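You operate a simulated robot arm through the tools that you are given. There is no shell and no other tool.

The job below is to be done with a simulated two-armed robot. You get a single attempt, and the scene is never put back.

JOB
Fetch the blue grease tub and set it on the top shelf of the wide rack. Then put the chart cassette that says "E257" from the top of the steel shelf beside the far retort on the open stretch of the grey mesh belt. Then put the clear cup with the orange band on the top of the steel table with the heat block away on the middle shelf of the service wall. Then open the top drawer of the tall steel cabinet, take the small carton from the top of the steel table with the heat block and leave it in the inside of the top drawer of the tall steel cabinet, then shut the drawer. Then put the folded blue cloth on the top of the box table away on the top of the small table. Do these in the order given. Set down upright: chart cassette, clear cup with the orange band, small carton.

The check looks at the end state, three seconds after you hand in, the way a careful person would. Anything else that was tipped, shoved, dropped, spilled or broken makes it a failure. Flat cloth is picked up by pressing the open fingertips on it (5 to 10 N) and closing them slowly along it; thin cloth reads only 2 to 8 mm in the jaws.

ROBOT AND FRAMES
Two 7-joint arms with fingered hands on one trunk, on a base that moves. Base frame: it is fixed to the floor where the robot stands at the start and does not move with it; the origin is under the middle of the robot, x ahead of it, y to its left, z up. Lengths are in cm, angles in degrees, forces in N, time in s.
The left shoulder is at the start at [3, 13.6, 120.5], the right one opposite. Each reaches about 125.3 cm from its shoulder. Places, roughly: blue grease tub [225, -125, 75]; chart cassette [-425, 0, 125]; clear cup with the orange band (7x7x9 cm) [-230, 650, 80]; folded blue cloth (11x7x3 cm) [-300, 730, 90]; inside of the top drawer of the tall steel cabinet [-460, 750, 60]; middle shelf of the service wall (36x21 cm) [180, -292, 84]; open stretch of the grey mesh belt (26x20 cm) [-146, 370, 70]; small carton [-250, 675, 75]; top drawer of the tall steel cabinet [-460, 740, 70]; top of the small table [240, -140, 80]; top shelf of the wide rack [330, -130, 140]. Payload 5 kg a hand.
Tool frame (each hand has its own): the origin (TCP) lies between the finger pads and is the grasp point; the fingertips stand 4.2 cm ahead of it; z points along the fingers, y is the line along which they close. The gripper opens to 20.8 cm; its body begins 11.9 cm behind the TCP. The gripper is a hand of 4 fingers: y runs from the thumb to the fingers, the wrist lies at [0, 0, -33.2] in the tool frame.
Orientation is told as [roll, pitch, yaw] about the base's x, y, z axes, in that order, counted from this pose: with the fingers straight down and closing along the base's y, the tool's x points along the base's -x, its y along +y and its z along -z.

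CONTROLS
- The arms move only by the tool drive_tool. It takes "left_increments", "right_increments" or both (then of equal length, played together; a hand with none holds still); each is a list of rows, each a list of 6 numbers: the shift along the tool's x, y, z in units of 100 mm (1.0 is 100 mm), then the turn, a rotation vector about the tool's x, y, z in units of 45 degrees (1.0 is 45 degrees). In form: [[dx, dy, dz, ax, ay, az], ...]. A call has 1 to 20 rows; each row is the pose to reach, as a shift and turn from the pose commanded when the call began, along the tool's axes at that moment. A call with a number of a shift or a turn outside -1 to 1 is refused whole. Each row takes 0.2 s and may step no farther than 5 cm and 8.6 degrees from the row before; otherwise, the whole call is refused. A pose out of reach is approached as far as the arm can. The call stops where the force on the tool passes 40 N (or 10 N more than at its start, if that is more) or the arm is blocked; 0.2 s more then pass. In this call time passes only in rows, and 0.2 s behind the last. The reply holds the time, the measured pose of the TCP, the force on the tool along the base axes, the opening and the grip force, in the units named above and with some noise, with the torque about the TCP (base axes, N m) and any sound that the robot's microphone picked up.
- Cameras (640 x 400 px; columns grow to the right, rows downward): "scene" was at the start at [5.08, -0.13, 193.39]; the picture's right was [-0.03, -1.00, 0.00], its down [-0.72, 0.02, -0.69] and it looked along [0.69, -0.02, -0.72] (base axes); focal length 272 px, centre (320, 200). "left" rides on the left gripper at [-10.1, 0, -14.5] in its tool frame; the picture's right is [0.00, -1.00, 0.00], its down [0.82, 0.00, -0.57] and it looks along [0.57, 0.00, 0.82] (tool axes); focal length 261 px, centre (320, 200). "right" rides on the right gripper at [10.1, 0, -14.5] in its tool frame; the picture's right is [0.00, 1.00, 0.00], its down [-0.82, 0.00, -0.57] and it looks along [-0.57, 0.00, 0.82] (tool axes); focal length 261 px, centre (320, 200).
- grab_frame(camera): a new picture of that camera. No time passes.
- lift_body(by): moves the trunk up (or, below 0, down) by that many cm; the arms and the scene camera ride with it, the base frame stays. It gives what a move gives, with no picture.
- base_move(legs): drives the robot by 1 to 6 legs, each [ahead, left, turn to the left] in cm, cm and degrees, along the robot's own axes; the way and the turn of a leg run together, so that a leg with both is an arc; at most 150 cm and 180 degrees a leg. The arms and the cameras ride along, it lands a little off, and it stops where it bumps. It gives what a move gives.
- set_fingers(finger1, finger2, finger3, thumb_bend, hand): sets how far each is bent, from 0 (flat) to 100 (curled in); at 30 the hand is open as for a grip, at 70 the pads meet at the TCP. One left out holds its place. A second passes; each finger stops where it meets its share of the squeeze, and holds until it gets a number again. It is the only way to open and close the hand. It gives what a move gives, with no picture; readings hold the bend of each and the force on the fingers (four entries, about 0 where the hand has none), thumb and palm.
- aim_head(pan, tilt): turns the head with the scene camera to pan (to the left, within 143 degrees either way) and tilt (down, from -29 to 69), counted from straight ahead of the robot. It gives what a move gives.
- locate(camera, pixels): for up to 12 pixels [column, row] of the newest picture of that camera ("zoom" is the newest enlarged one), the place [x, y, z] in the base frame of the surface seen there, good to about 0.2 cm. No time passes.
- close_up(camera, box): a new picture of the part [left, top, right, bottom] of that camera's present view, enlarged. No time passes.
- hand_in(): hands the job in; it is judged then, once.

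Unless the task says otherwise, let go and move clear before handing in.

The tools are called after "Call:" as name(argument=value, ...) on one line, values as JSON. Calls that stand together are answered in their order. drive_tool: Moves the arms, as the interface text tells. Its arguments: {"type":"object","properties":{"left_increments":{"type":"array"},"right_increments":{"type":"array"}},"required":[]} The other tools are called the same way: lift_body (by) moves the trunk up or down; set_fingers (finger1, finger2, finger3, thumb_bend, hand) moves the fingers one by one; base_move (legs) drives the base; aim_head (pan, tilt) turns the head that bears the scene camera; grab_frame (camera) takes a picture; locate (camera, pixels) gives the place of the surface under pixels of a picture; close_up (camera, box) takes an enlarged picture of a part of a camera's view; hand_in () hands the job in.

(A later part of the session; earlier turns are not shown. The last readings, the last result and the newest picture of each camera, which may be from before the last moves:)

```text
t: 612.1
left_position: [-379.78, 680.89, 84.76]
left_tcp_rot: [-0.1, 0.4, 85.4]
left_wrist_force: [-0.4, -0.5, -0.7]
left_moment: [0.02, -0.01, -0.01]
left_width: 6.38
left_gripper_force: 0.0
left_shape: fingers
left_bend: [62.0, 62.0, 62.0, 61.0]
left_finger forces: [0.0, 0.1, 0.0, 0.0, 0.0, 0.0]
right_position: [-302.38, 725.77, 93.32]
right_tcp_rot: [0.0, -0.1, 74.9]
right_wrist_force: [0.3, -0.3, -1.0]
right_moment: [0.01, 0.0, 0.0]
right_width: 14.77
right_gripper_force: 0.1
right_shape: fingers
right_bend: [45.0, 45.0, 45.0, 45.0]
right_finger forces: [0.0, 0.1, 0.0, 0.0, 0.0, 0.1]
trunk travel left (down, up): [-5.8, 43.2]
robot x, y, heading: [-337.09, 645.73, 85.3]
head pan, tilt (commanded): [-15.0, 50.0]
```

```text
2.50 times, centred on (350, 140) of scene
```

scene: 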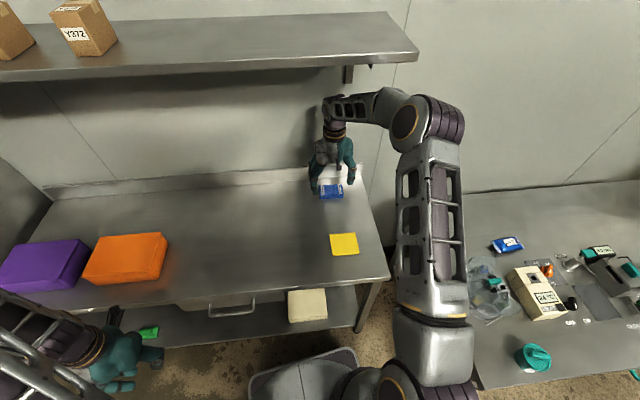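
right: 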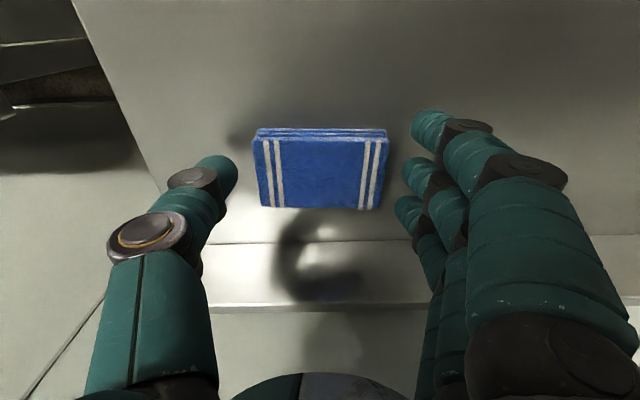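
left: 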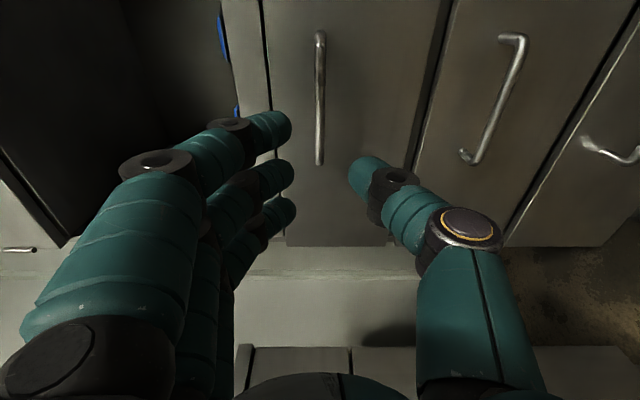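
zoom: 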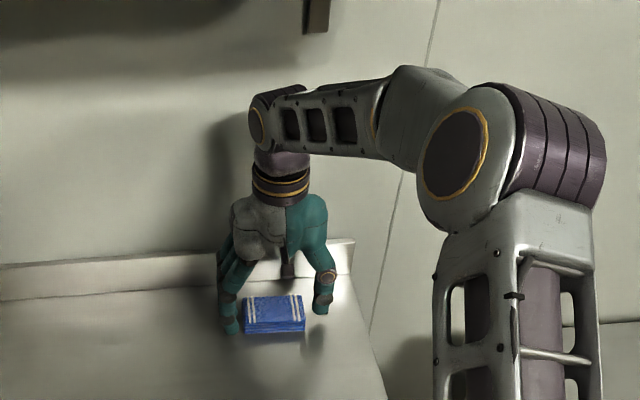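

Aligned. Lower 0.8 cm and close gently on the cloth's ends.

Call:
drive_tool(right_increments=[[0, 0, 0.04, 0, 0, 0], [0, 0, 0.08, 0, 0, 0]])

Call:
set_fingers(hand="right", finger1=51, finger2=51, finger3=51, thumb_bend=51)

Call:
grab_frame(camera="right")

```text
t: 612.7
left_position: [-379.92, 681.02, 84.63]
left_tcp_rot: [-0.1, 0.5, 85.4]
left_wrist_force: [-0.3, 1.3, 0.0]
left_moment: [-0.02, -0.02, 0.0]
left_width: 6.41
left_gripper_force: 0.1
left_shape: fingers
left_bend: [62.0, 62.0, 62.0, 61.0]
left_finger forces: [0.0, 0.0, 0.0, 0.1, 0.1, 0.1]
right_position: [-302.3, 725.9, 92.46]
right_tcp_rot: [0.0, -0.1, 74.9]
right_wrist_force: [0.7, 0.4, -0.2]
right_moment: [-0.01, 0.0, 0.0]
right_width: 14.73
right_gripper_force: 0.0
right_shape: fingers
right_bend: [45.0, 45.0, 45.0, 45.0]
right_finger forces: [0.1, 0.1, 0.1, 0.1, 0.0, 0.0]
trunk travel left (down, up): [-5.8, 43.2]
robot x, y, heading: [-337.3, 646.01, 85.3]
head pan, tilt (commanded): [-15.0, 50.0]
```

```text
t: 613.7
left_position: [-379.94, 681.02, 84.74]
left_tcp_rot: [-0.2, 0.6, 85.3]
left_wrist_force: [0.9, 0.4, 0.6]
left_moment: [0.02, 0.02, 0.03]
left_width: 6.38
left_gripper_force: 0.0
left_shape: fingers
left_bend: [62.0, 62.0, 62.0, 61.0]
left_finger forces: [0.0, 0.0, 0.1, 0.0, 0.0, 0.2]
right_position: [-302.22, 725.99, 92.44]
right_tcp_rot: [-0.1, 0.0, 75.0]
right_wrist_force: [-0.2, -0.4, -0.5]
right_moment: [-0.01, 0.0, -0.03]
right_width: 12.09
right_gripper_force: 4.4
right_shape: fingers
right_bend: [51.0, 49.0, 50.0, 50.0]
right_finger forces: [0.1, 2.3, 2.1, 0.0, 4.4, 0.0]
trunk travel left (down, up): [-5.8, 43.2]
robot x, y, heading: [-337.35, 646.14, 85.1]
head pan, tilt (commanded): [-15.0, 50.0]
```

```text
taken
```

right: 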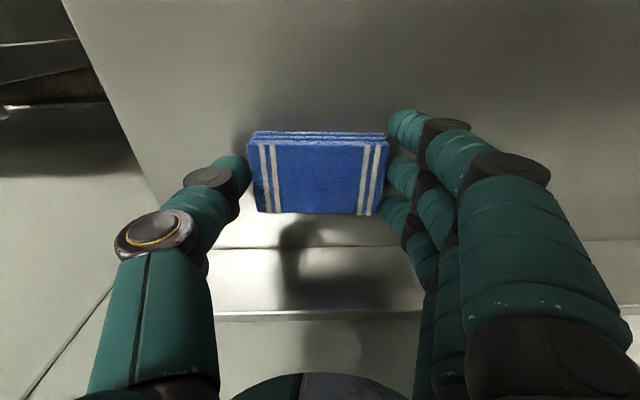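

Fingers meet the cloth's ends (4 N). Squeeze a little more.

Call:
set_fingers(hand="right", finger1=55, finger2=54, finger3=54, thumb_bend=54)

Call:
grab_frame(camera="right")

```text
t: 614.7
left_position: [-379.85, 681.14, 84.82]
left_tcp_rot: [-0.2, 0.5, 85.4]
left_wrist_force: [0.1, 0.1, -0.4]
left_moment: [0.01, 0.03, 0.02]
left_width: 6.41
left_gripper_force: 0.1
left_shape: fingers
left_bend: [62.0, 62.0, 62.0, 61.0]
left_finger forces: [0.0, 0.0, 0.0, 0.0, 0.1, 0.0]
right_position: [-302.38, 725.9, 92.56]
right_tcp_rot: [-0.1, 0.0, 74.9]
right_wrist_force: [-0.5, 0.8, 1.0]
right_moment: [0.02, 0.0, -0.02]
right_width: 10.97
right_gripper_force: 10.8
right_shape: fingers
right_bend: [55.0, 50.0, 50.0, 51.0]
right_finger forces: [0.1, 5.9, 5.5, 0.0, 11.5, 0.1]
trunk travel left (down, up): [-5.8, 43.2]
robot x, y, heading: [-336.8, 646.18, 85.3]
head pan, tilt (commanded): [-15.0, 50.0]
```

```text
taken
```

right: 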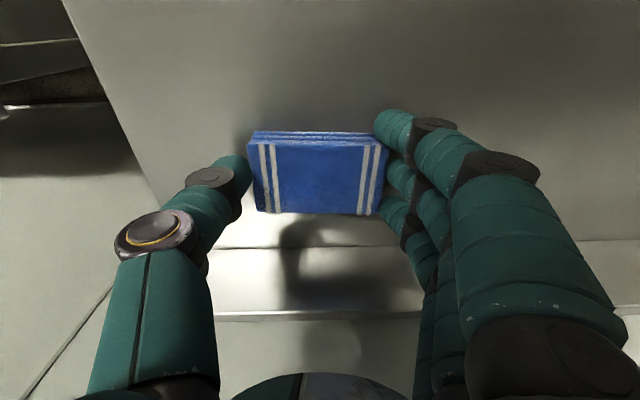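

Two fingers and thumb hold it (11 N); finger 1 misses the edge, so I back it off and tighten the others a bit, then test-lift.

Call:
set_fingers(hand="right", finger1=49, finger2=57, finger3=57, thumb_bend=57)

Call:
lift_body(by=1.5)

Call:
grab_frame(camera="right")

Call:
close_up(camera="scene", box=[290, 120, 370, 220])

```text
t: 615.7
left_position: [-379.89, 680.96, 84.82]
left_tcp_rot: [-0.2, 0.5, 85.4]
left_wrist_force: [-0.3, -0.8, -0.2]
left_moment: [0.01, 0.01, -0.01]
left_width: 6.42
left_gripper_force: 0.0
left_shape: fingers
left_bend: [62.0, 62.0, 62.0, 61.0]
left_finger forces: [0.0, 0.0, 0.0, 0.0, 0.1, 0.0]
right_position: [-302.3, 725.93, 92.38]
right_tcp_rot: [-0.1, 0.0, 74.9]
right_wrist_force: [0.7, 0.8, -0.5]
right_moment: [0.0, -0.04, -0.01]
right_width: 12.33
right_gripper_force: 14.3
right_shape: fingers
right_bend: [49.0, 49.0, 50.0, 52.0]
right_finger forces: [0.0, 7.6, 7.4, 0.0, 14.8, 0.1]
trunk travel left (down, up): [-5.8, 43.2]
robot x, y, heading: [-336.9, 646.02, 85.1]
head pan, tilt (commanded): [-15.0, 50.0]
```

```text
t: 616.4
left_position: [-379.84, 681.15, 86.18]
left_tcp_rot: [-0.2, 0.5, 85.3]
left_wrist_force: [-0.2, 0.6, -0.2]
left_moment: [-0.05, 0.01, 0.04]
left_width: 6.42
left_gripper_force: 0.1
left_shape: fingers
left_bend: [62.0, 62.0, 62.0, 61.0]
left_finger forces: [0.1, 0.0, 0.0, 0.1, 0.1, 0.0]
right_position: [-302.32, 725.9, 93.87]
right_tcp_rot: [-0.1, 0.1, 75.0]
right_wrist_force: [0.2, -0.4, -1.4]
right_moment: [-0.06, 0.0, 0.04]
right_width: 12.33
right_gripper_force: 14.9
right_shape: fingers
right_bend: [49.0, 49.0, 50.0, 52.0]
right_finger forces: [0.1, 7.7, 7.3, 0.1, 14.8, 0.0]
trunk travel left (down, up): [-7.3, 41.7]
robot x, y, heading: [-337.16, 645.99, 85.1]
head pan, tilt (commanded): [-15.0, 50.0]
```

```text
taken
```

right: 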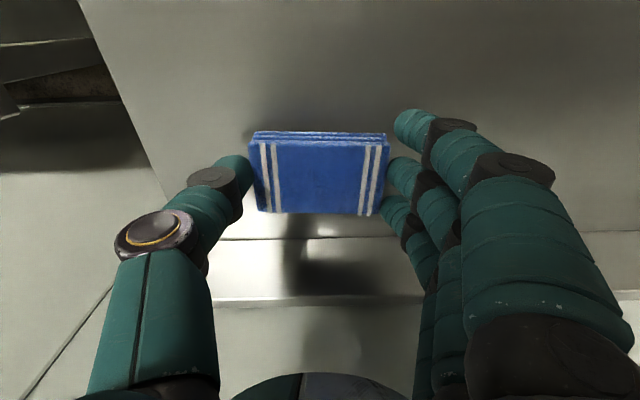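

```text
4.00 times, centred on (330, 170) of scene
```

zoom: 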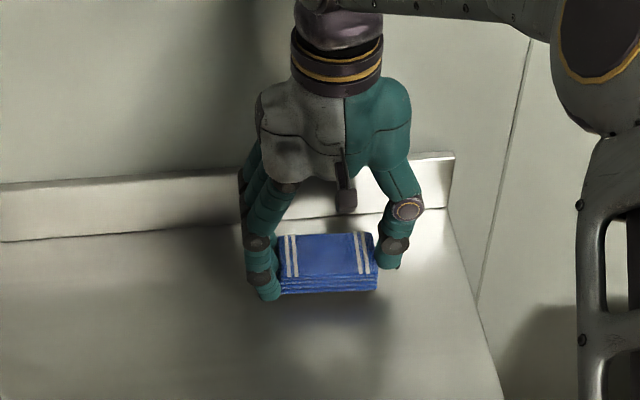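

The cloth lifts cleanly (≈1.4 N). I firm up the grip a little, lift 4 cm and withdraw from under the shelf.

Call:
set_fingers(hand="right", finger2=60, finger3=60, thumb_bend=60)

Call:
lift_body(by=4)

Call:
drive_tool(right_increments=[[0.31, 0, 0, 0, 0, 0], [0.62, 0, 0, 0, 0, 0], [0.93, 0, 0, 0, 0, 0]])

Call:
drive_tool(right_increments=[[0.31, 0, 0, 0, 0, 0], [0.62, 0, 0, 0, 0, 0], [0.93, 0, 0, 0, 0, 0]])

Call:
drive_tool(right_increments=[[0.31, 0, 0, 0, 0, 0], [0.62, 0, 0, 0, 0, 0], [0.93, 0, 0, 0, 0, 0]])

Call:
grab_frame(camera="right")

Call:
grab_frame(camera="scene")

```text
t: 617.4
left_position: [-379.9, 681.06, 86.33]
left_tcp_rot: [-0.3, 0.5, 85.5]
left_wrist_force: [0.4, 0.5, 0.1]
left_moment: [0.0, -0.02, 0.0]
left_width: 6.37
left_gripper_force: 0.0
left_shape: fingers
left_bend: [62.0, 62.0, 62.0, 61.0]
left_finger forces: [0.0, 0.0, 0.1, 0.0, 0.1, 0.0]
right_position: [-302.3, 725.89, 93.99]
right_tcp_rot: [-0.1, 0.0, 74.8]
right_wrist_force: [0.0, 0.0, -1.1]
right_moment: [-0.02, -0.03, -0.01]
right_width: 11.93
right_gripper_force: 18.4
right_shape: fingers
right_bend: [49.0, 48.0, 48.0, 56.0]
right_finger forces: [0.0, 9.1, 9.4, 0.0, 18.5, 0.0]
trunk travel left (down, up): [-7.3, 41.7]
robot x, y, heading: [-337.57, 645.71, 85.5]
head pan, tilt (commanded): [-15.0, 50.0]
```

```text
t: 618.2
left_position: [-379.89, 681.03, 90.08]
left_tcp_rot: [-0.2, 0.4, 85.5]
left_wrist_force: [0.7, 0.4, -0.6]
left_moment: [0.03, -0.01, -0.02]
left_width: 6.41
left_gripper_force: 0.0
left_shape: fingers
left_bend: [62.0, 62.0, 62.0, 61.0]
left_finger forces: [0.0, 0.0, 0.0, 0.1, 0.0, 0.1]
right_position: [-302.38, 725.86, 97.81]
right_tcp_rot: [-0.1, 0.1, 75.0]
right_wrist_force: [-0.2, -0.4, 0.0]
right_moment: [0.01, 0.02, 0.0]
right_width: 11.9
right_gripper_force: 18.4
right_shape: fingers
right_bend: [49.0, 48.0, 48.0, 56.0]
right_finger forces: [0.0, 9.1, 9.2, 0.0, 18.4, 0.0]
trunk travel left (down, up): [-11.3, 37.7]
robot x, y, heading: [-337.53, 645.76, 85.2]
head pan, tilt (commanded): [-15.0, 50.0]
```

```text
t: 619.0
left_position: [-379.97, 680.88, 90.23]
left_tcp_rot: [-0.1, 0.3, 85.5]
left_wrist_force: [-0.6, -0.2, 0.1]
left_moment: [0.09, -0.02, 0.0]
left_width: 6.4
left_gripper_force: 0.0
left_shape: fingers
left_bend: [62.0, 62.0, 62.0, 61.0]
left_finger forces: [0.0, 0.1, 0.0, 0.1, 0.0, 0.0]
right_position: [-304.86, 716.86, 97.85]
right_tcp_rot: [-0.1, -0.1, 75.0]
right_wrist_force: [0.3, -1.0, -1.0]
right_moment: [0.07, 0.0, 0.01]
right_width: 11.89
right_gripper_force: 18.5
right_shape: fingers
right_bend: [49.0, 48.0, 48.0, 56.0]
right_finger forces: [0.0, 9.1, 9.3, 0.0, 18.4, 0.0]
trunk travel left (down, up): [-11.3, 37.7]
robot x, y, heading: [-337.27, 645.92, 85.5]
head pan, tilt (commanded): [-15.0, 50.0]
```

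```text
t: 619.8
left_position: [-379.9, 680.89, 90.29]
left_tcp_rot: [-0.2, 0.5, 85.5]
left_wrist_force: [0.4, -0.3, 0.0]
left_moment: [0.09, -0.02, 0.03]
left_width: 6.39
left_gripper_force: 0.0
left_shape: fingers
left_bend: [62.0, 62.0, 62.0, 61.0]
left_finger forces: [0.1, 0.0, 0.0, 0.0, 0.0, 0.1]
right_position: [-307.3, 707.82, 97.94]
right_tcp_rot: [-0.1, -0.2, 75.0]
right_wrist_force: [0.1, -0.7, -0.2]
right_moment: [0.1, -0.06, -0.01]
right_width: 11.91
right_gripper_force: 18.1
right_shape: fingers
right_bend: [49.0, 48.0, 48.0, 56.0]
right_finger forces: [0.1, 9.1, 9.3, 0.1, 18.3, 0.0]
trunk travel left (down, up): [-11.3, 37.7]
robot x, y, heading: [-337.26, 645.88, 85.4]
head pan, tilt (commanded): [-15.0, 50.0]
```

```text
t: 620.6
left_position: [-379.92, 680.8, 90.37]
left_tcp_rot: [-0.2, 0.4, 85.5]
left_wrist_force: [0.0, -0.3, 0.0]
left_moment: [0.11, -0.04, 0.01]
left_width: 6.41
left_gripper_force: 0.0
left_shape: fingers
left_bend: [62.0, 62.0, 62.0, 61.0]
left_finger forces: [0.0, 0.0, 0.0, 0.0, 0.1, 0.0]
right_position: [-309.74, 698.86, 98.05]
right_tcp_rot: [-0.1, -0.2, 74.8]
right_wrist_force: [1.1, -1.0, 0.1]
right_moment: [0.13, -0.03, 0.02]
right_width: 11.93
right_gripper_force: 18.3
right_shape: fingers
right_bend: [49.0, 48.0, 48.0, 56.0]
right_finger forces: [0.0, 9.2, 9.3, 0.0, 18.4, 0.1]
trunk travel left (down, up): [-11.3, 37.7]
robot x, y, heading: [-337.05, 646.26, 85.4]
head pan, tilt (commanded): [-15.0, 50.0]
```

```text
taken
```

right: 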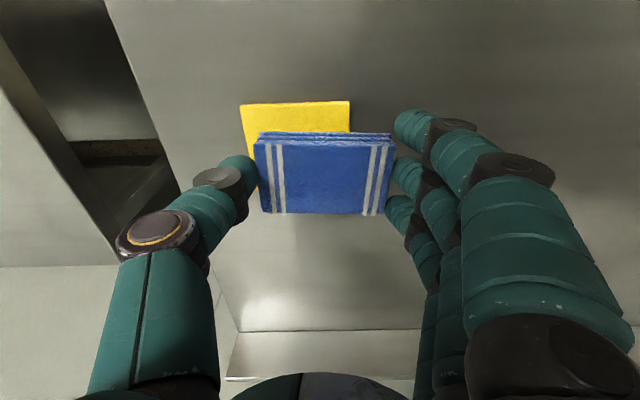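

```text
taken
```

scene: 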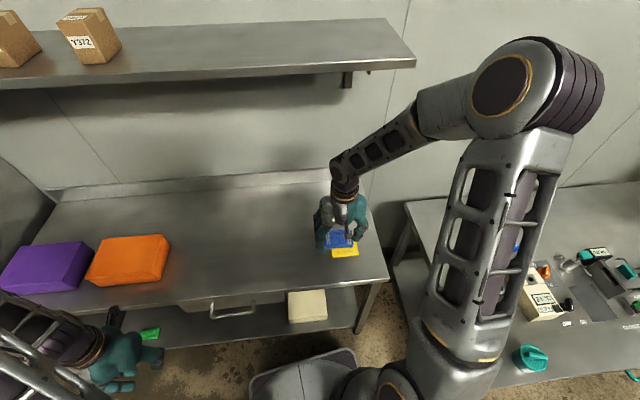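

Cloth secure (18 N). I back away from the table, raise the trunk and start the drive back.

Call:
base_move(legs=[[-26, 8, 0]])

Call:
lift_body(by=37)

Call:
base_move(legs=[[-16, -58, 0], [-80, -51, 0], [-137, 14, 0]])

Call:
grab_frame(camera="right")

```text
t: 622.5
left_position: [-390.13, 655.48, 90.28]
left_tcp_rot: [-0.3, 0.4, 85.4]
left_wrist_force: [0.2, -1.2, 0.7]
left_moment: [0.12, -0.06, 0.03]
left_width: 6.39
left_gripper_force: 0.2
left_shape: fingers
left_bend: [62.0, 62.0, 62.0, 61.0]
left_finger forces: [0.0, 0.0, 0.1, 0.0, 0.0, 0.1]
right_position: [-319.72, 673.38, 97.97]
right_tcp_rot: [-0.1, 0.0, 74.9]
right_wrist_force: [-0.1, -0.4, 0.0]
right_moment: [0.06, -0.06, 0.0]
right_width: 11.88
right_gripper_force: 18.4
right_shape: fingers
right_bend: [49.0, 48.0, 48.0, 56.0]
right_finger forces: [0.0, 9.0, 9.3, 0.1, 18.3, 0.0]
trunk travel left (down, up): [-11.3, 37.7]
robot x, y, heading: [-347.17, 620.83, 85.2]
head pan, tilt (commanded): [-15.0, 50.0]
```

```text
t: 626.1
left_position: [-390.04, 655.47, 127.23]
left_tcp_rot: [-0.2, 0.5, 85.4]
left_wrist_force: [0.2, 0.0, 0.1]
left_moment: [0.01, -0.03, -0.02]
left_width: 6.4
left_gripper_force: 0.0
left_shape: fingers
left_bend: [62.0, 62.0, 62.0, 61.0]
left_finger forces: [0.0, 0.0, 0.1, 0.0, 0.0, 0.0]
right_position: [-319.66, 673.6, 134.84]
right_tcp_rot: [-0.1, 0.1, 75.0]
right_wrist_force: [-0.3, 0.2, 0.4]
right_moment: [-0.07, 0.03, 0.02]
right_width: 11.88
right_gripper_force: 17.7
right_shape: fingers
right_bend: [49.0, 48.0, 48.0, 56.0]
right_finger forces: [0.0, 9.1, 9.3, 0.1, 18.3, 0.0]
trunk travel left (down, up): [-48.3, 0.7]
robot x, y, heading: [-347.08, 620.79, 85.3]
head pan, tilt (commanded): [-15.0, 50.0]
```

```text
t: 640.6
left_position: [-315.45, 414.81, 127.42]
left_tcp_rot: [-0.3, 0.4, 84.3]
left_wrist_force: [-0.3, 0.1, 0.7]
left_moment: [0.02, 0.01, -0.04]
left_width: 6.42
left_gripper_force: 0.0
left_shape: fingers
left_bend: [62.0, 62.0, 62.0, 61.0]
left_finger forces: [0.0, 0.1, 0.1, 0.0, 0.0, 0.0]
right_position: [-244.97, 431.63, 134.98]
right_tcp_rot: [-0.1, 0.0, 74.0]
right_wrist_force: [0.3, -0.3, 0.2]
right_moment: [0.0, -0.01, 0.01]
right_width: 11.89
right_gripper_force: 18.7
right_shape: fingers
right_bend: [49.0, 48.0, 48.0, 56.0]
right_finger forces: [0.1, 9.1, 9.4, 0.0, 18.3, 0.1]
trunk travel left (down, up): [-48.3, 0.7]
robot x, y, heading: [-273.57, 379.15, 84.2]
head pan, tilt (commanded): [-15.0, 50.0]
```

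```text
taken
```

right: 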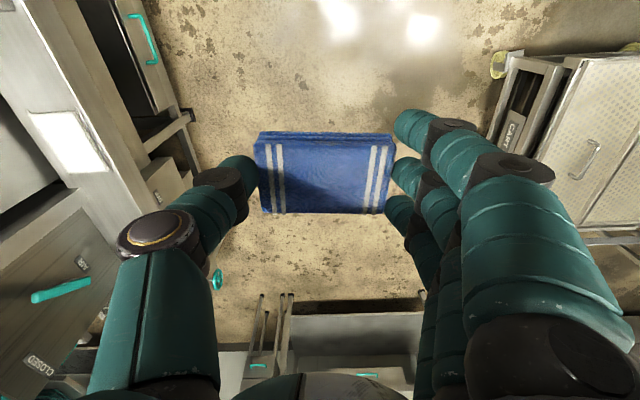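

On track with the cloth. I raise the left hand 12 cm (to clear the pouch cart later) and continue.

Call:
drive_tool(left_increments=[[0, 0, -0.33, 0, 0, 0], [0, 0, -0.66, 0, 0, 0], [0, 0, -1.0, 0, 0, 0]])

Call:
drive_tool(left_increments=[[0, 0, -0.3, 0, 0, 0]])

Call:
base_move(legs=[[-138, -31, 0], [-140, -32, 0], [0, 0, -84]])

Call:
grab_frame(camera="right")

Call:
aim_head(pan=0, tilt=40)

Call:
grab_frame(camera="scene")

```text
t: 641.4
left_position: [-316.05, 414.63, 137.24]
left_tcp_rot: [-0.3, 0.4, 84.7]
left_wrist_force: [8.9, 8.6, 4.2]
left_moment: [-1.15, 1.26, -0.2]
left_width: 6.4
left_gripper_force: 0.0
left_shape: fingers
left_bend: [62.0, 62.0, 62.0, 61.0]
left_finger forces: [0.0, 0.1, 0.0, 0.0, 0.0, 0.0]
right_position: [-245.33, 431.47, 134.97]
right_tcp_rot: [-0.2, -0.1, 73.8]
right_wrist_force: [-3.0, -2.1, 0.4]
right_moment: [0.24, -0.34, 0.05]
right_width: 11.9
right_gripper_force: 18.4
right_shape: fingers
right_bend: [49.0, 48.0, 48.0, 56.0]
right_finger forces: [0.0, 9.1, 9.3, 0.0, 18.3, 0.0]
trunk travel left (down, up): [-48.3, 0.7]
robot x, y, heading: [-273.51, 379.28, 84.3]
head pan, tilt (commanded): [-15.0, 50.0]
```

```text
t: 641.8
left_position: [-315.55, 414.68, 140.4]
left_tcp_rot: [-0.2, 0.4, 84.5]
left_wrist_force: [-0.4, -1.1, -0.7]
left_moment: [0.26, -0.05, 0.0]
left_width: 6.39
left_gripper_force: 0.0
left_shape: fingers
left_bend: [62.0, 62.0, 62.0, 61.0]
left_finger forces: [0.0, 0.0, 0.1, 0.0, 0.0, 0.1]
right_position: [-244.83, 431.51, 134.98]
right_tcp_rot: [-0.1, 0.0, 74.0]
right_wrist_force: [0.4, -1.1, -0.5]
right_moment: [0.08, 0.01, -0.02]
right_width: 11.93
right_gripper_force: 17.9
right_shape: fingers
right_bend: [49.0, 48.0, 48.0, 56.0]
right_finger forces: [0.0, 9.1, 9.3, 0.0, 18.4, 0.0]
trunk travel left (down, up): [-48.3, 0.7]
robot x, y, heading: [-273.23, 379.19, 84.3]
head pan, tilt (commanded): [-15.0, 50.0]
```

```text
t: 659.1
left_position: [-207.83, 141.58, 140.22]
left_tcp_rot: [-0.1, 0.4, -1.1]
left_wrist_force: [-0.3, 0.0, -0.3]
left_moment: [-0.01, 0.0, 0.0]
left_width: 6.41
left_gripper_force: 0.2
left_shape: fingers
left_bend: [62.0, 62.0, 62.0, 61.0]
left_finger forces: [0.0, 0.0, 0.0, 0.0, 0.0, 0.1]
right_position: [-185.5, 72.56, 135.02]
right_tcp_rot: [-0.1, 0.0, -11.6]
right_wrist_force: [-0.2, -0.6, -0.8]
right_moment: [0.01, -0.04, 0.02]
right_width: 11.91
right_gripper_force: 17.9
right_shape: fingers
right_bend: [49.0, 48.0, 48.0, 56.0]
right_finger forces: [0.0, 9.1, 9.2, 0.0, 18.2, 0.1]
trunk travel left (down, up): [-48.3, 0.7]
robot x, y, heading: [-239.83, 96.98, -1.0]
head pan, tilt (commanded): [-15.0, 50.0]
```

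```text
taken
```

right: 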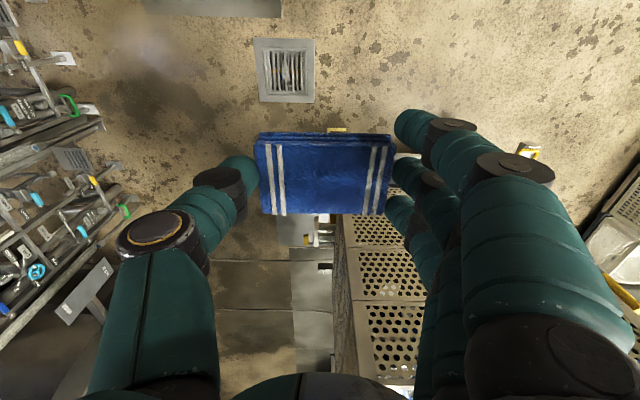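

```text
t: 659.9
left_position: [-207.7, 141.54, 140.29]
left_tcp_rot: [0.0, 0.3, -1.2]
left_wrist_force: [-0.1, -0.5, 0.2]
left_moment: [0.01, -0.02, -0.01]
left_width: 6.4
left_gripper_force: 0.0
left_shape: fingers
left_bend: [62.0, 62.0, 62.0, 61.0]
left_finger forces: [0.0, 0.0, 0.1, 0.0, 0.0, 0.0]
right_position: [-185.68, 72.45, 134.92]
right_tcp_rot: [-0.1, 0.0, -11.6]
right_wrist_force: [0.1, -0.4, 0.6]
right_moment: [-0.01, 0.02, 0.0]
right_width: 11.91
right_gripper_force: 18.8
right_shape: fingers
right_bend: [49.0, 48.0, 48.0, 56.0]
right_finger forces: [0.0, 9.0, 9.3, 0.0, 18.2, 0.1]
trunk travel left (down, up): [-48.3, 0.7]
robot x, y, heading: [-239.97, 96.82, -1.4]
head pan, tilt (commanded): [0.0, 40.0]
```

```text
taken
```

scene: 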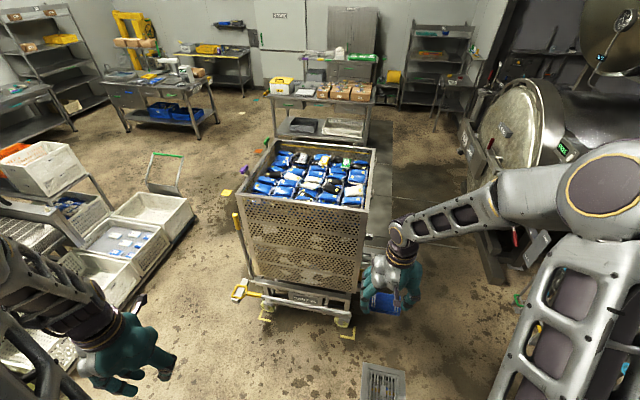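

I sidestep into the corridor and drive through to the start area.

Call:
base_move(legs=[[13, -89, 1.2], [110, 0, 0], [112, 0, 0]])

Call:
grab_frame(camera="right")

Call:
grab_frame(camera="scene")

```text
t: 675.4
left_position: [28.64, 50.36, 140.3]
left_tcp_rot: [-0.2, 0.5, -0.4]
left_wrist_force: [0.5, 0.0, 0.7]
left_moment: [0.01, 0.0, 0.0]
left_width: 6.43
left_gripper_force: 0.1
left_shape: fingers
left_bend: [62.0, 62.0, 62.0, 61.0]
left_finger forces: [0.0, 0.0, 0.0, 0.1, 0.1, 0.1]
right_position: [51.67, -18.52, 135.04]
right_tcp_rot: [-0.1, 0.1, -11.0]
right_wrist_force: [0.0, 0.2, -0.6]
right_moment: [0.0, 0.0, -0.02]
right_width: 11.92
right_gripper_force: 17.9
right_shape: fingers
right_bend: [49.0, 48.0, 48.0, 56.0]
right_finger forces: [0.1, 9.0, 9.1, 0.1, 18.1, 0.0]
trunk travel left (down, up): [-48.3, 0.7]
robot x, y, heading: [-3.09, 4.99, -0.5]
head pan, tilt (commanded): [0.0, 40.0]
```

```text
taken
```

right: 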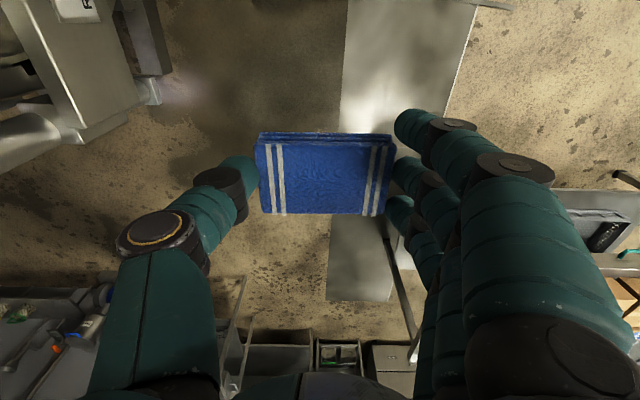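

```text
taken
```

scene: 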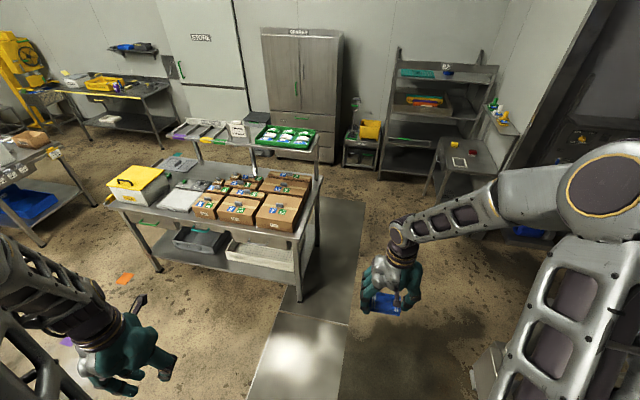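

Back at the start area with the cloth secure. I extend the right arm out to its right a bit (to keep the elbow off the pillar later), then drive toward the small table.

Call:
drive_tool(right_increments=[[-0.27, -0.24, 0, 0, 0, 0], [-0.54, -0.48, 0, 0, 0, 0], [-0.82, -0.72, 0, 0, 0, 0]])

Call:
drive_tool(right_increments=[[-0.27, -0.24, 0, 0, 0, 0], [-0.54, -0.48, 0, 0, 0, 0], [-0.82, -0.72, 0, 0, 0, 0]])

Call:
base_move(legs=[[70, -46, 0], [44, -40, 0]])

Call:
aim_head(pan=-20, tilt=45)

Call:
grab_frame(camera="scene")

Call:
grab_frame(camera="right")

```text
t: 676.2
left_position: [28.73, 50.18, 140.13]
left_tcp_rot: [-0.1, 0.6, -0.5]
left_wrist_force: [-0.6, -0.1, 0.2]
left_moment: [0.05, 0.02, -0.02]
left_width: 6.4
left_gripper_force: 0.0
left_shape: fingers
left_bend: [62.0, 62.0, 62.0, 61.0]
left_finger forces: [0.0, 0.0, 0.0, 0.1, 0.0, 0.0]
right_position: [58.57, -27.16, 134.88]
right_tcp_rot: [-0.1, 0.1, -10.9]
right_wrist_force: [0.3, 0.5, -0.7]
right_moment: [0.0, 0.04, -0.02]
right_width: 11.9
right_gripper_force: 18.5
right_shape: fingers
right_bend: [49.0, 48.0, 48.0, 56.0]
right_finger forces: [0.0, 9.0, 9.1, 0.1, 18.4, 0.0]
trunk travel left (down, up): [-48.3, 0.7]
robot x, y, heading: [-2.93, 5.07, -0.4]
head pan, tilt (commanded): [0.0, 40.0]
```

```text
t: 677.0
left_position: [28.69, 50.16, 140.23]
left_tcp_rot: [-0.1, 0.5, -0.5]
left_wrist_force: [-0.9, 0.6, -0.3]
left_moment: [0.08, 0.01, -0.01]
left_width: 6.41
left_gripper_force: 0.0
left_shape: fingers
left_bend: [62.0, 62.0, 62.0, 61.0]
left_finger forces: [0.0, 0.0, 0.0, 0.0, 0.0, 0.0]
right_position: [65.29, -35.8, 134.81]
right_tcp_rot: [-0.1, 0.1, -10.9]
right_wrist_force: [0.2, -0.4, -0.6]
right_moment: [-0.02, 0.01, -0.02]
right_width: 11.91
right_gripper_force: 18.1
right_shape: fingers
right_bend: [49.0, 48.0, 48.0, 56.0]
right_finger forces: [0.1, 9.0, 9.2, 0.0, 18.2, 0.1]
trunk travel left (down, up): [-48.3, 0.7]
robot x, y, heading: [-2.92, 5.31, -0.6]
head pan, tilt (commanded): [0.0, 40.0]
```

```text
t: 684.4
left_position: [141.09, -35.63, 140.22]
left_tcp_rot: [-0.3, 0.4, 0.5]
left_wrist_force: [0.5, 0.1, -0.3]
left_moment: [0.01, -0.03, 0.01]
left_width: 6.4
left_gripper_force: 0.0
left_shape: fingers
left_bend: [62.0, 62.0, 62.0, 61.0]
left_finger forces: [0.0, 0.0, 0.0, 0.0, 0.0, 0.1]
right_position: [178.86, -120.93, 134.85]
right_tcp_rot: [-0.1, 0.0, -10.1]
right_wrist_force: [0.8, -0.7, -0.5]
right_moment: [0.0, 0.01, 0.03]
right_width: 11.9
right_gripper_force: 18.1
right_shape: fingers
right_bend: [49.0, 48.0, 48.0, 56.0]
right_finger forces: [0.0, 8.9, 9.2, 0.0, 18.2, 0.0]
trunk travel left (down, up): [-48.3, 0.7]
robot x, y, heading: [110.22, -81.4, 0.4]
head pan, tilt (commanded): [0.0, 40.0]
```

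```text
t: 685.2
left_position: [141.19, -35.66, 140.25]
left_tcp_rot: [-0.1, 0.5, 0.5]
left_wrist_force: [0.5, 0.6, 0.3]
left_moment: [0.01, 0.02, -0.02]
left_width: 6.4
left_gripper_force: 0.0
left_shape: fingers
left_bend: [62.0, 62.0, 62.0, 61.0]
left_finger forces: [0.1, 0.1, 0.0, 0.1, 0.0, 0.1]
right_position: [179.0, -121.12, 134.85]
right_tcp_rot: [0.0, 0.1, -10.0]
right_wrist_force: [0.1, 0.1, -0.3]
right_moment: [0.04, 0.02, 0.01]
right_width: 11.9
right_gripper_force: 17.9
right_shape: fingers
right_bend: [49.0, 48.0, 48.0, 56.0]
right_finger forces: [0.0, 9.0, 9.2, 0.1, 18.2, 0.0]
trunk travel left (down, up): [-48.3, 0.7]
robot x, y, heading: [110.33, -81.19, 0.6]
head pan, tilt (commanded): [-20.0, 45.0]
```

```text
taken
```

scene: 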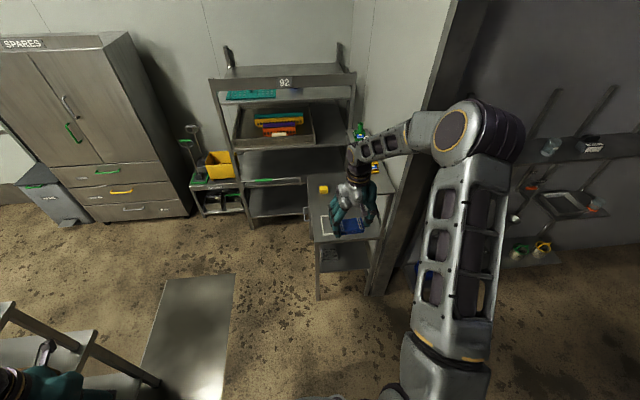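

```text
taken
```

right: 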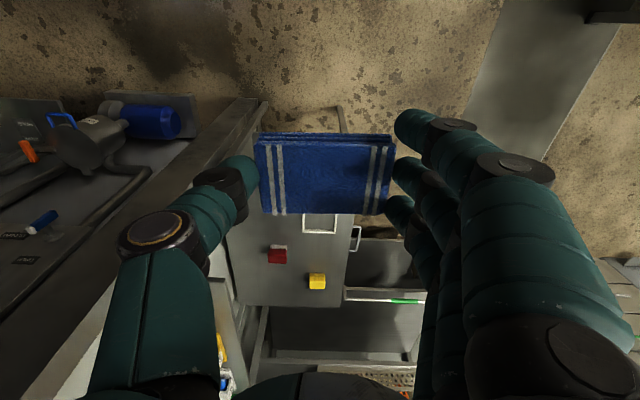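

Table and clear spot are ahead. I check my elbow's position relative to the pillar before the last move.

Call:
locate(camera="scene", pixels=[[490, 130], [450, 130], [515, 135], [470, 105], [440, 80], [420, 200], [345, 230], [325, 225], [375, 200], [340, 255]])

Call:
locate(camera="right", pixels=[[277, 255], [317, 281], [320, 225], [305, 232], [335, 232], [240, 230], [260, 280], [350, 240]])

```text
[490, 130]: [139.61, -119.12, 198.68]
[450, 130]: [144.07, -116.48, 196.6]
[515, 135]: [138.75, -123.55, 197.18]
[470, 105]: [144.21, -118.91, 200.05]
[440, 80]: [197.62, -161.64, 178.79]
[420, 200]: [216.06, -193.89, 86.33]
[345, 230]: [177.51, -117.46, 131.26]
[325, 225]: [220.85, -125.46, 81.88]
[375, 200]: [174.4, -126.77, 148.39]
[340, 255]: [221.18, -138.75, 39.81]
```

```text
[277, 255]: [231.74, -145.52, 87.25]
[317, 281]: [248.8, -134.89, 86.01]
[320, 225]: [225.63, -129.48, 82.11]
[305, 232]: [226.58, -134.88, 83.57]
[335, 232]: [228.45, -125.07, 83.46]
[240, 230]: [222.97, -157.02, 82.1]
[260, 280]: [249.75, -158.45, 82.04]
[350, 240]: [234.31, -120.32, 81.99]
```

Elbow will stay ~15–20 cm from the pillar. I move to put the cloth above the free front-right part of the table (≈(215,−145)).

Call:
base_move(legs=[[36, -23.5, 0]])

Call:
grab_frame(camera="right")

Call:
grab_frame(camera="scene")

```text
t: 687.9
left_position: [177.01, -58.72, 140.17]
left_tcp_rot: [-0.2, 0.4, 0.6]
left_wrist_force: [-0.6, -0.2, 0.6]
left_moment: [0.0, -0.04, 0.04]
left_width: 6.43
left_gripper_force: 0.1
left_shape: fingers
left_bend: [62.0, 62.0, 62.0, 61.0]
left_finger forces: [0.0, 0.0, 0.0, 0.0, 0.1, 0.0]
right_position: [215.02, -144.19, 134.89]
right_tcp_rot: [0.0, 0.0, -9.8]
right_wrist_force: [0.0, 0.1, 0.1]
right_moment: [-0.02, -0.02, 0.03]
right_width: 11.93
right_gripper_force: 18.0
right_shape: fingers
right_bend: [49.0, 48.0, 48.0, 56.0]
right_finger forces: [0.1, 9.0, 9.2, 0.1, 18.2, 0.0]
trunk travel left (down, up): [-48.3, 0.7]
robot x, y, heading: [146.08, -104.58, 0.4]
head pan, tilt (commanded): [-20.0, 45.0]
```

```text
taken
```

right: 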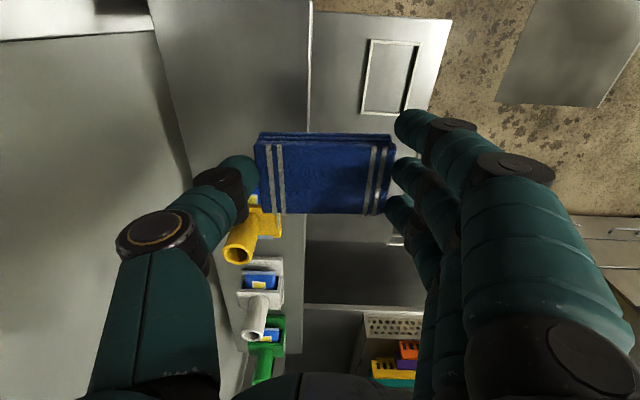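

```text
taken
```

scene: 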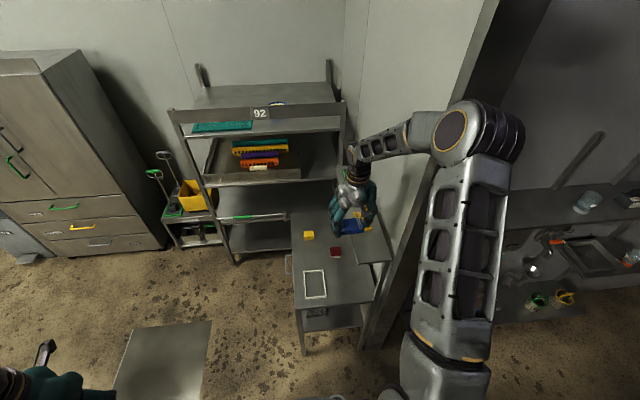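

The wall shelf (edge y≈−150 at x=215) would be under the thumb here, so this spot is unsafe. The tub's former place (237,−131) worked before; I move left then forward to it and turn the hand +14°.

Call:
base_move(legs=[[0, 13.5, 0], [22, 0, 0]])

Call:
drive_tool(right_increments=[[0, 0, 0, 0, 0, -0.16], [0, 0, 0, 0, 0, -0.31]])

Call:
grab_frame(camera="right")

Call:
grab_frame(camera="scene")

```text
t: 690.5
left_position: [199.14, -44.98, 140.14]
left_tcp_rot: [-0.2, 0.5, 0.4]
left_wrist_force: [-0.4, 0.7, -0.6]
left_moment: [-0.03, 0.04, 0.02]
left_width: 6.39
left_gripper_force: 0.1
left_shape: fingers
left_bend: [62.0, 62.0, 62.0, 61.0]
left_finger forces: [0.0, 0.0, 0.0, 0.0, 0.1, 0.0]
right_position: [237.05, -130.44, 134.85]
right_tcp_rot: [-0.1, 0.0, -10.1]
right_wrist_force: [0.1, 0.6, -0.9]
right_moment: [-0.03, 0.0, -0.01]
right_width: 11.91
right_gripper_force: 17.9
right_shape: fingers
right_bend: [49.0, 48.0, 48.0, 56.0]
right_finger forces: [0.0, 8.9, 9.3, 0.0, 18.2, 0.0]
trunk travel left (down, up): [-48.3, 0.7]
robot x, y, heading: [168.25, -90.35, 0.5]
head pan, tilt (commanded): [-20.0, 45.0]
```

```text
t: 691.1
left_position: [199.19, -44.88, 140.2]
left_tcp_rot: [-0.2, 0.5, 0.4]
left_wrist_force: [0.0, 0.1, -0.8]
left_moment: [0.0, 0.05, -0.01]
left_width: 6.39
left_gripper_force: 0.0
left_shape: fingers
left_bend: [62.0, 62.0, 62.0, 61.0]
left_finger forces: [0.1, 0.1, 0.0, 0.1, 0.0, 0.1]
right_position: [237.12, -130.32, 134.89]
right_tcp_rot: [-0.1, 0.2, 3.9]
right_wrist_force: [0.3, -0.6, -1.2]
right_moment: [-0.03, 0.02, 0.02]
right_width: 11.92
right_gripper_force: 18.3
right_shape: fingers
right_bend: [49.0, 48.0, 48.0, 56.0]
right_finger forces: [0.1, 9.0, 9.2, 0.0, 18.2, 0.0]
trunk travel left (down, up): [-48.3, 0.7]
robot x, y, heading: [167.84, -90.67, 0.2]
head pan, tilt (commanded): [-20.0, 45.0]
```

```text
taken
```

right: 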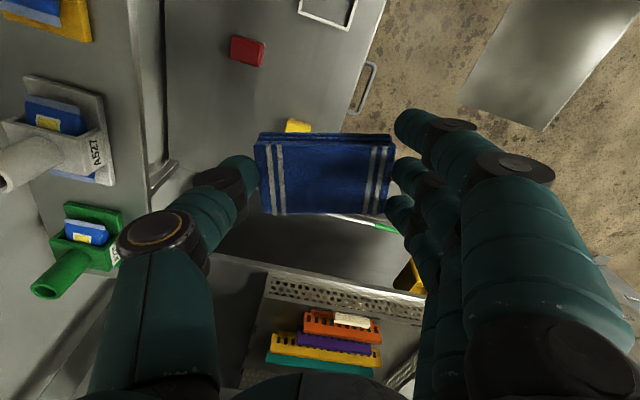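

```text
taken
```

scene: 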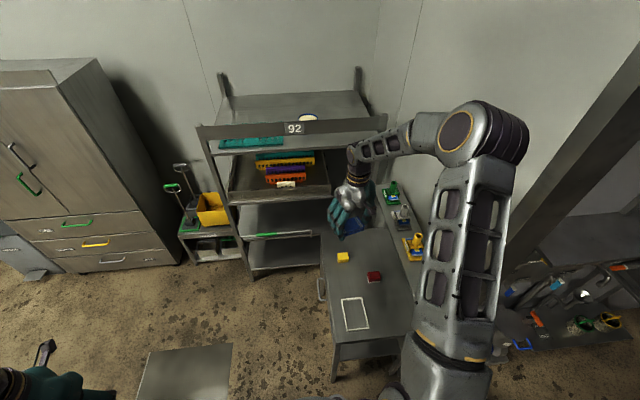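

Before lowering, I verify what lies beneath the thumb on the right (the wall shelf edge near column 165).

Call:
locate(camera="right", pixels=[[165, 80], [150, 80], [135, 60], [170, 170], [180, 60], [250, 50], [100, 130], [300, 125], [120, 210], [325, 10]])

Call:
locate(camera="scene", pixels=[[385, 205], [405, 260], [400, 240], [375, 275], [343, 257], [355, 310], [370, 230], [330, 240]])

```text
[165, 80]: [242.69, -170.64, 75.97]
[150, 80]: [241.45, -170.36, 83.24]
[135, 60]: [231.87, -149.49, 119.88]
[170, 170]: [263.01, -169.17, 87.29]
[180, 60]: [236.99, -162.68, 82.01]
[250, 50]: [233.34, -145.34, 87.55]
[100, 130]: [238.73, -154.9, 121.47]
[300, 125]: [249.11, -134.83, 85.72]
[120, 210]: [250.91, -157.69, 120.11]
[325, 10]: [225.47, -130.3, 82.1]
```

```text
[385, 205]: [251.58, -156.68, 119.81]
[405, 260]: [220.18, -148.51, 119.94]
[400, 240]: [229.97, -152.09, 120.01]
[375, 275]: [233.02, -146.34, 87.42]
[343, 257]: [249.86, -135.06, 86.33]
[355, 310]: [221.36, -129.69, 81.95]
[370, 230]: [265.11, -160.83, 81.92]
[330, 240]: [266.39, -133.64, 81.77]
```

Shelf edge is ≥10 cm from the thumb — fine. I lower the trunk 40 cm and check.

Call:
lift_body(by=-30)

Call:
grab_frame(camera="right")

Call:
lift_body(by=-10)

Call:
grab_frame(camera="right")

Call:
close_up(camera="scene", box=[280, 120, 440, 280])

```text
t: 694.1
left_position: [199.22, -44.92, 110.09]
left_tcp_rot: [-0.2, 0.5, 0.4]
left_wrist_force: [-0.5, -0.3, -0.1]
left_moment: [0.0, 0.03, 0.05]
left_width: 6.41
left_gripper_force: 0.0
left_shape: fingers
left_bend: [62.0, 62.0, 62.0, 61.0]
left_finger forces: [0.0, 0.0, 0.1, 0.1, 0.0, 0.1]
right_position: [237.05, -130.41, 104.95]
right_tcp_rot: [-0.1, 0.0, 4.0]
right_wrist_force: [0.1, -0.7, -0.6]
right_moment: [-0.02, 0.03, 0.01]
right_width: 11.91
right_gripper_force: 18.2
right_shape: fingers
right_bend: [49.0, 48.0, 48.0, 56.0]
right_finger forces: [0.1, 9.1, 9.1, 0.0, 18.2, 0.0]
trunk travel left (down, up): [-18.3, 30.7]
robot x, y, heading: [168.05, -90.34, 0.3]
head pan, tilt (commanded): [-20.0, 45.0]
```

```text
taken
```

right: 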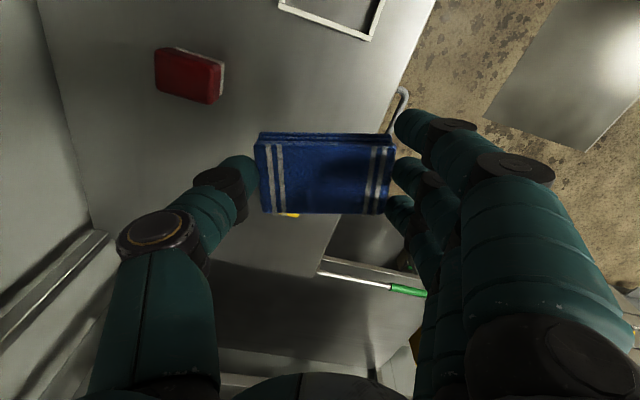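

```text
t: 695.4
left_position: [199.27, -44.87, 100.32]
left_tcp_rot: [-0.3, 0.4, 0.4]
left_wrist_force: [0.1, 1.0, 0.0]
left_moment: [0.0, -0.03, 0.02]
left_width: 6.41
left_gripper_force: 0.0
left_shape: fingers
left_bend: [62.0, 62.0, 62.0, 61.0]
left_finger forces: [0.1, 0.1, 0.0, 0.0, 0.0, 0.0]
right_position: [237.02, -130.41, 94.89]
right_tcp_rot: [-0.2, 0.0, 3.8]
right_wrist_force: [0.1, 0.5, 0.0]
right_moment: [0.01, -0.02, -0.03]
right_width: 11.92
right_gripper_force: 18.1
right_shape: fingers
right_bend: [49.0, 48.0, 48.0, 56.0]
right_finger forces: [0.0, 9.0, 9.2, 0.0, 18.3, 0.0]
trunk travel left (down, up): [-8.3, 40.7]
robot x, y, heading: [168.66, -90.53, 0.2]
head pan, tilt (commanded): [-20.0, 45.0]
```

```text
taken
```

right: 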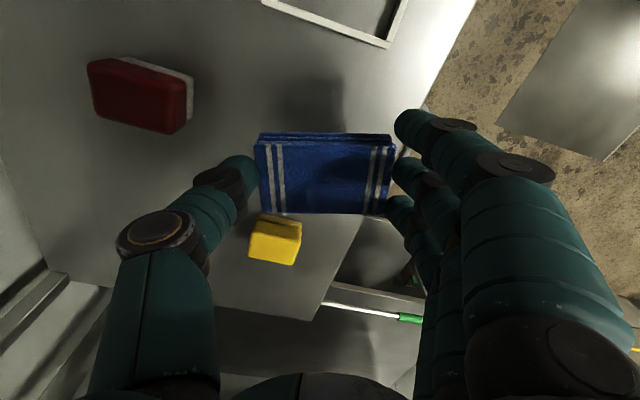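

```text
2.50 times, centred on (360, 200) of scene
```

zoom: 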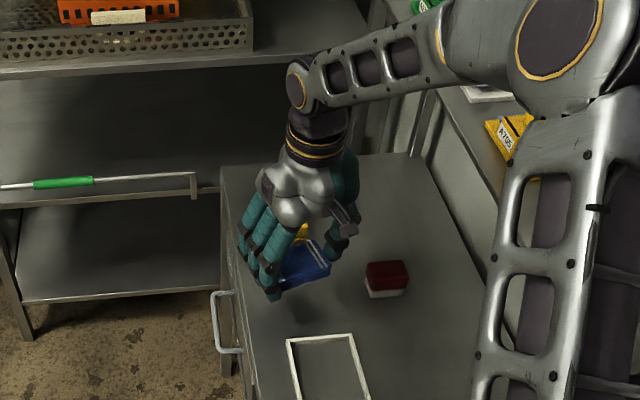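

Position is good; I shift 1 cm right (away from the table's left edge) and lower to just above the surface.

Call:
drive_tool(right_increments=[[0, -0.1, 0, 0, 0, 0]])

Call:
lift_body(by=-5.2)

Call:
grab_frame(camera="right")

Call:
drive_tool(right_increments=[[0, 0, 0.03, 0, 0, 0], [0, 0, 0.06, 0, 0, 0], [0, 0, 0.08, 0, 0, 0]])

```text
t: 695.8
left_position: [199.27, -44.93, 100.25]
left_tcp_rot: [-0.3, 0.6, 0.4]
left_wrist_force: [-1.2, 0.2, 0.1]
left_moment: [0.05, -0.01, 0.0]
left_width: 6.41
left_gripper_force: 0.2
left_shape: fingers
left_bend: [62.0, 62.0, 62.0, 61.0]
left_finger forces: [0.1, 0.0, 0.0, 0.1, 0.0, 0.0]
right_position: [236.98, -131.39, 94.79]
right_tcp_rot: [-0.1, 0.0, 3.8]
right_wrist_force: [-0.2, 0.1, -1.2]
right_moment: [0.04, 0.01, -0.01]
right_width: 11.91
right_gripper_force: 18.0
right_shape: fingers
right_bend: [49.0, 48.0, 48.0, 56.0]
right_finger forces: [0.0, 9.0, 9.2, 0.1, 18.2, 0.0]
trunk travel left (down, up): [-8.3, 40.7]
robot x, y, heading: [168.33, -90.28, 0.5]
head pan, tilt (commanded): [-20.0, 45.0]
```

```text
t: 696.8
left_position: [199.26, -44.97, 95.04]
left_tcp_rot: [-0.3, 0.3, 0.4]
left_wrist_force: [0.2, -0.1, 0.9]
left_moment: [-0.01, -0.04, 0.0]
left_width: 6.42
left_gripper_force: 0.1
left_shape: fingers
left_bend: [62.0, 62.0, 62.0, 61.0]
left_finger forces: [0.0, 0.0, 0.0, 0.0, 0.1, 0.0]
right_position: [237.02, -131.3, 89.68]
right_tcp_rot: [-0.1, -0.1, 3.8]
right_wrist_force: [0.6, 0.7, -0.2]
right_moment: [-0.02, 0.04, 0.01]
right_width: 11.92
right_gripper_force: 18.2
right_shape: fingers
right_bend: [49.0, 48.0, 48.0, 56.0]
right_finger forces: [0.0, 9.1, 9.2, 0.0, 18.2, 0.1]
trunk travel left (down, up): [-3.1, 45.9]
robot x, y, heading: [168.17, -90.61, 0.3]
head pan, tilt (commanded): [-20.0, 45.0]
```

```text
taken
```

right: 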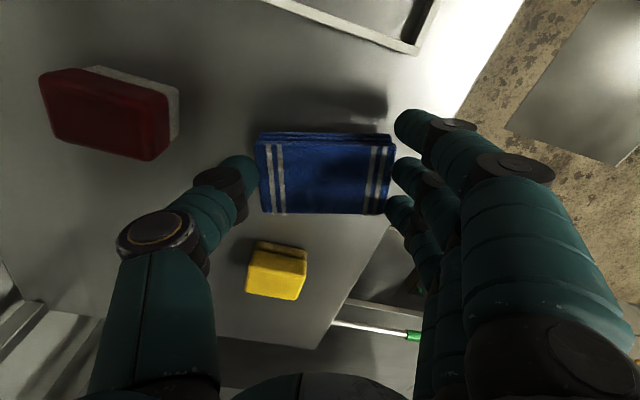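

```text
t: 697.5
left_position: [199.32, -44.95, 95.08]
left_tcp_rot: [-0.1, 0.5, 0.3]
left_wrist_force: [-0.6, -0.4, 0.8]
left_moment: [-0.05, -0.02, -0.02]
left_width: 6.43
left_gripper_force: 0.0
left_shape: fingers
left_bend: [62.0, 62.0, 62.0, 61.0]
left_finger forces: [0.1, 0.0, 0.1, 0.0, 0.0, 0.0]
right_position: [237.05, -131.27, 88.81]
right_tcp_rot: [-0.1, 0.2, 3.9]
right_wrist_force: [-0.2, 0.1, 0.5]
right_moment: [-0.02, 0.03, 0.0]
right_width: 11.94
right_gripper_force: 18.3
right_shape: fingers
right_bend: [49.0, 48.0, 48.0, 56.0]
right_finger forces: [0.0, 9.0, 9.2, 0.0, 18.3, 0.0]
trunk travel left (down, up): [-3.1, 45.9]
robot x, y, heading: [168.15, -90.86, 0.2]
head pan, tilt (commanded): [-20.0, 45.0]
```

Just above the table; fine steps to contact.

Call:
drive_tool(right_increments=[[0, 0, 0.01, 0, 0, 0], [0, 0, 0.02, 0, 0, 0], [0, 0, 0.03, 0, 0, 0]])

```text
t: 698.4
left_position: [199.28, -44.95, 95.01]
left_tcp_rot: [-0.2, 0.6, 0.4]
left_wrist_force: [0.4, 0.9, 1.3]
left_moment: [0.03, 0.02, 0.02]
left_width: 6.4
left_gripper_force: 0.0
left_shape: fingers
left_bend: [62.0, 62.0, 62.0, 61.0]
left_finger forces: [0.1, 0.0, 0.0, 0.1, 0.0, 0.0]
right_position: [237.08, -131.37, 88.59]
right_tcp_rot: [0.0, 0.1, 3.9]
right_wrist_force: [0.2, -0.4, -0.4]
right_moment: [0.02, 0.0, 0.01]
right_width: 11.92
right_gripper_force: 17.5
right_shape: fingers
right_bend: [49.0, 48.0, 48.0, 56.0]
right_finger forces: [0.0, 9.0, 9.2, 0.0, 18.2, 0.0]
trunk travel left (down, up): [-3.1, 45.9]
robot x, y, heading: [168.03, -90.53, 0.4]
head pan, tilt (commanded): [-20.0, 45.0]
```

Call:
drive_tool(right_increments=[[0, 0, 0.01, 0, 0, 0], [0, 0, 0.02, 0, 0, 0]])

```text
t: 699.0
left_position: [199.17, -44.94, 95.08]
left_tcp_rot: [-0.1, 0.4, 0.4]
left_wrist_force: [-0.5, -0.5, -0.2]
left_moment: [0.0, -0.02, 0.04]
left_width: 6.42
left_gripper_force: 0.0
left_shape: fingers
left_bend: [62.0, 62.0, 62.0, 61.0]
left_finger forces: [0.1, 0.1, 0.0, 0.0, 0.1, 0.0]
right_position: [237.1, -131.29, 88.5]
right_tcp_rot: [-0.2, 0.0, 3.8]
right_wrist_force: [-0.2, -1.3, 7.8]
right_moment: [0.38, -0.07, -0.03]
right_width: 11.93
right_gripper_force: 18.4
right_shape: fingers
right_bend: [49.0, 48.0, 48.0, 56.0]
right_finger forces: [0.0, 8.5, 8.6, 0.0, 19.2, 0.0]
trunk travel left (down, up): [-3.1, 45.9]
robot x, y, heading: [168.11, -90.68, 0.5]
head pan, tilt (commanded): [-20.0, 45.0]
```

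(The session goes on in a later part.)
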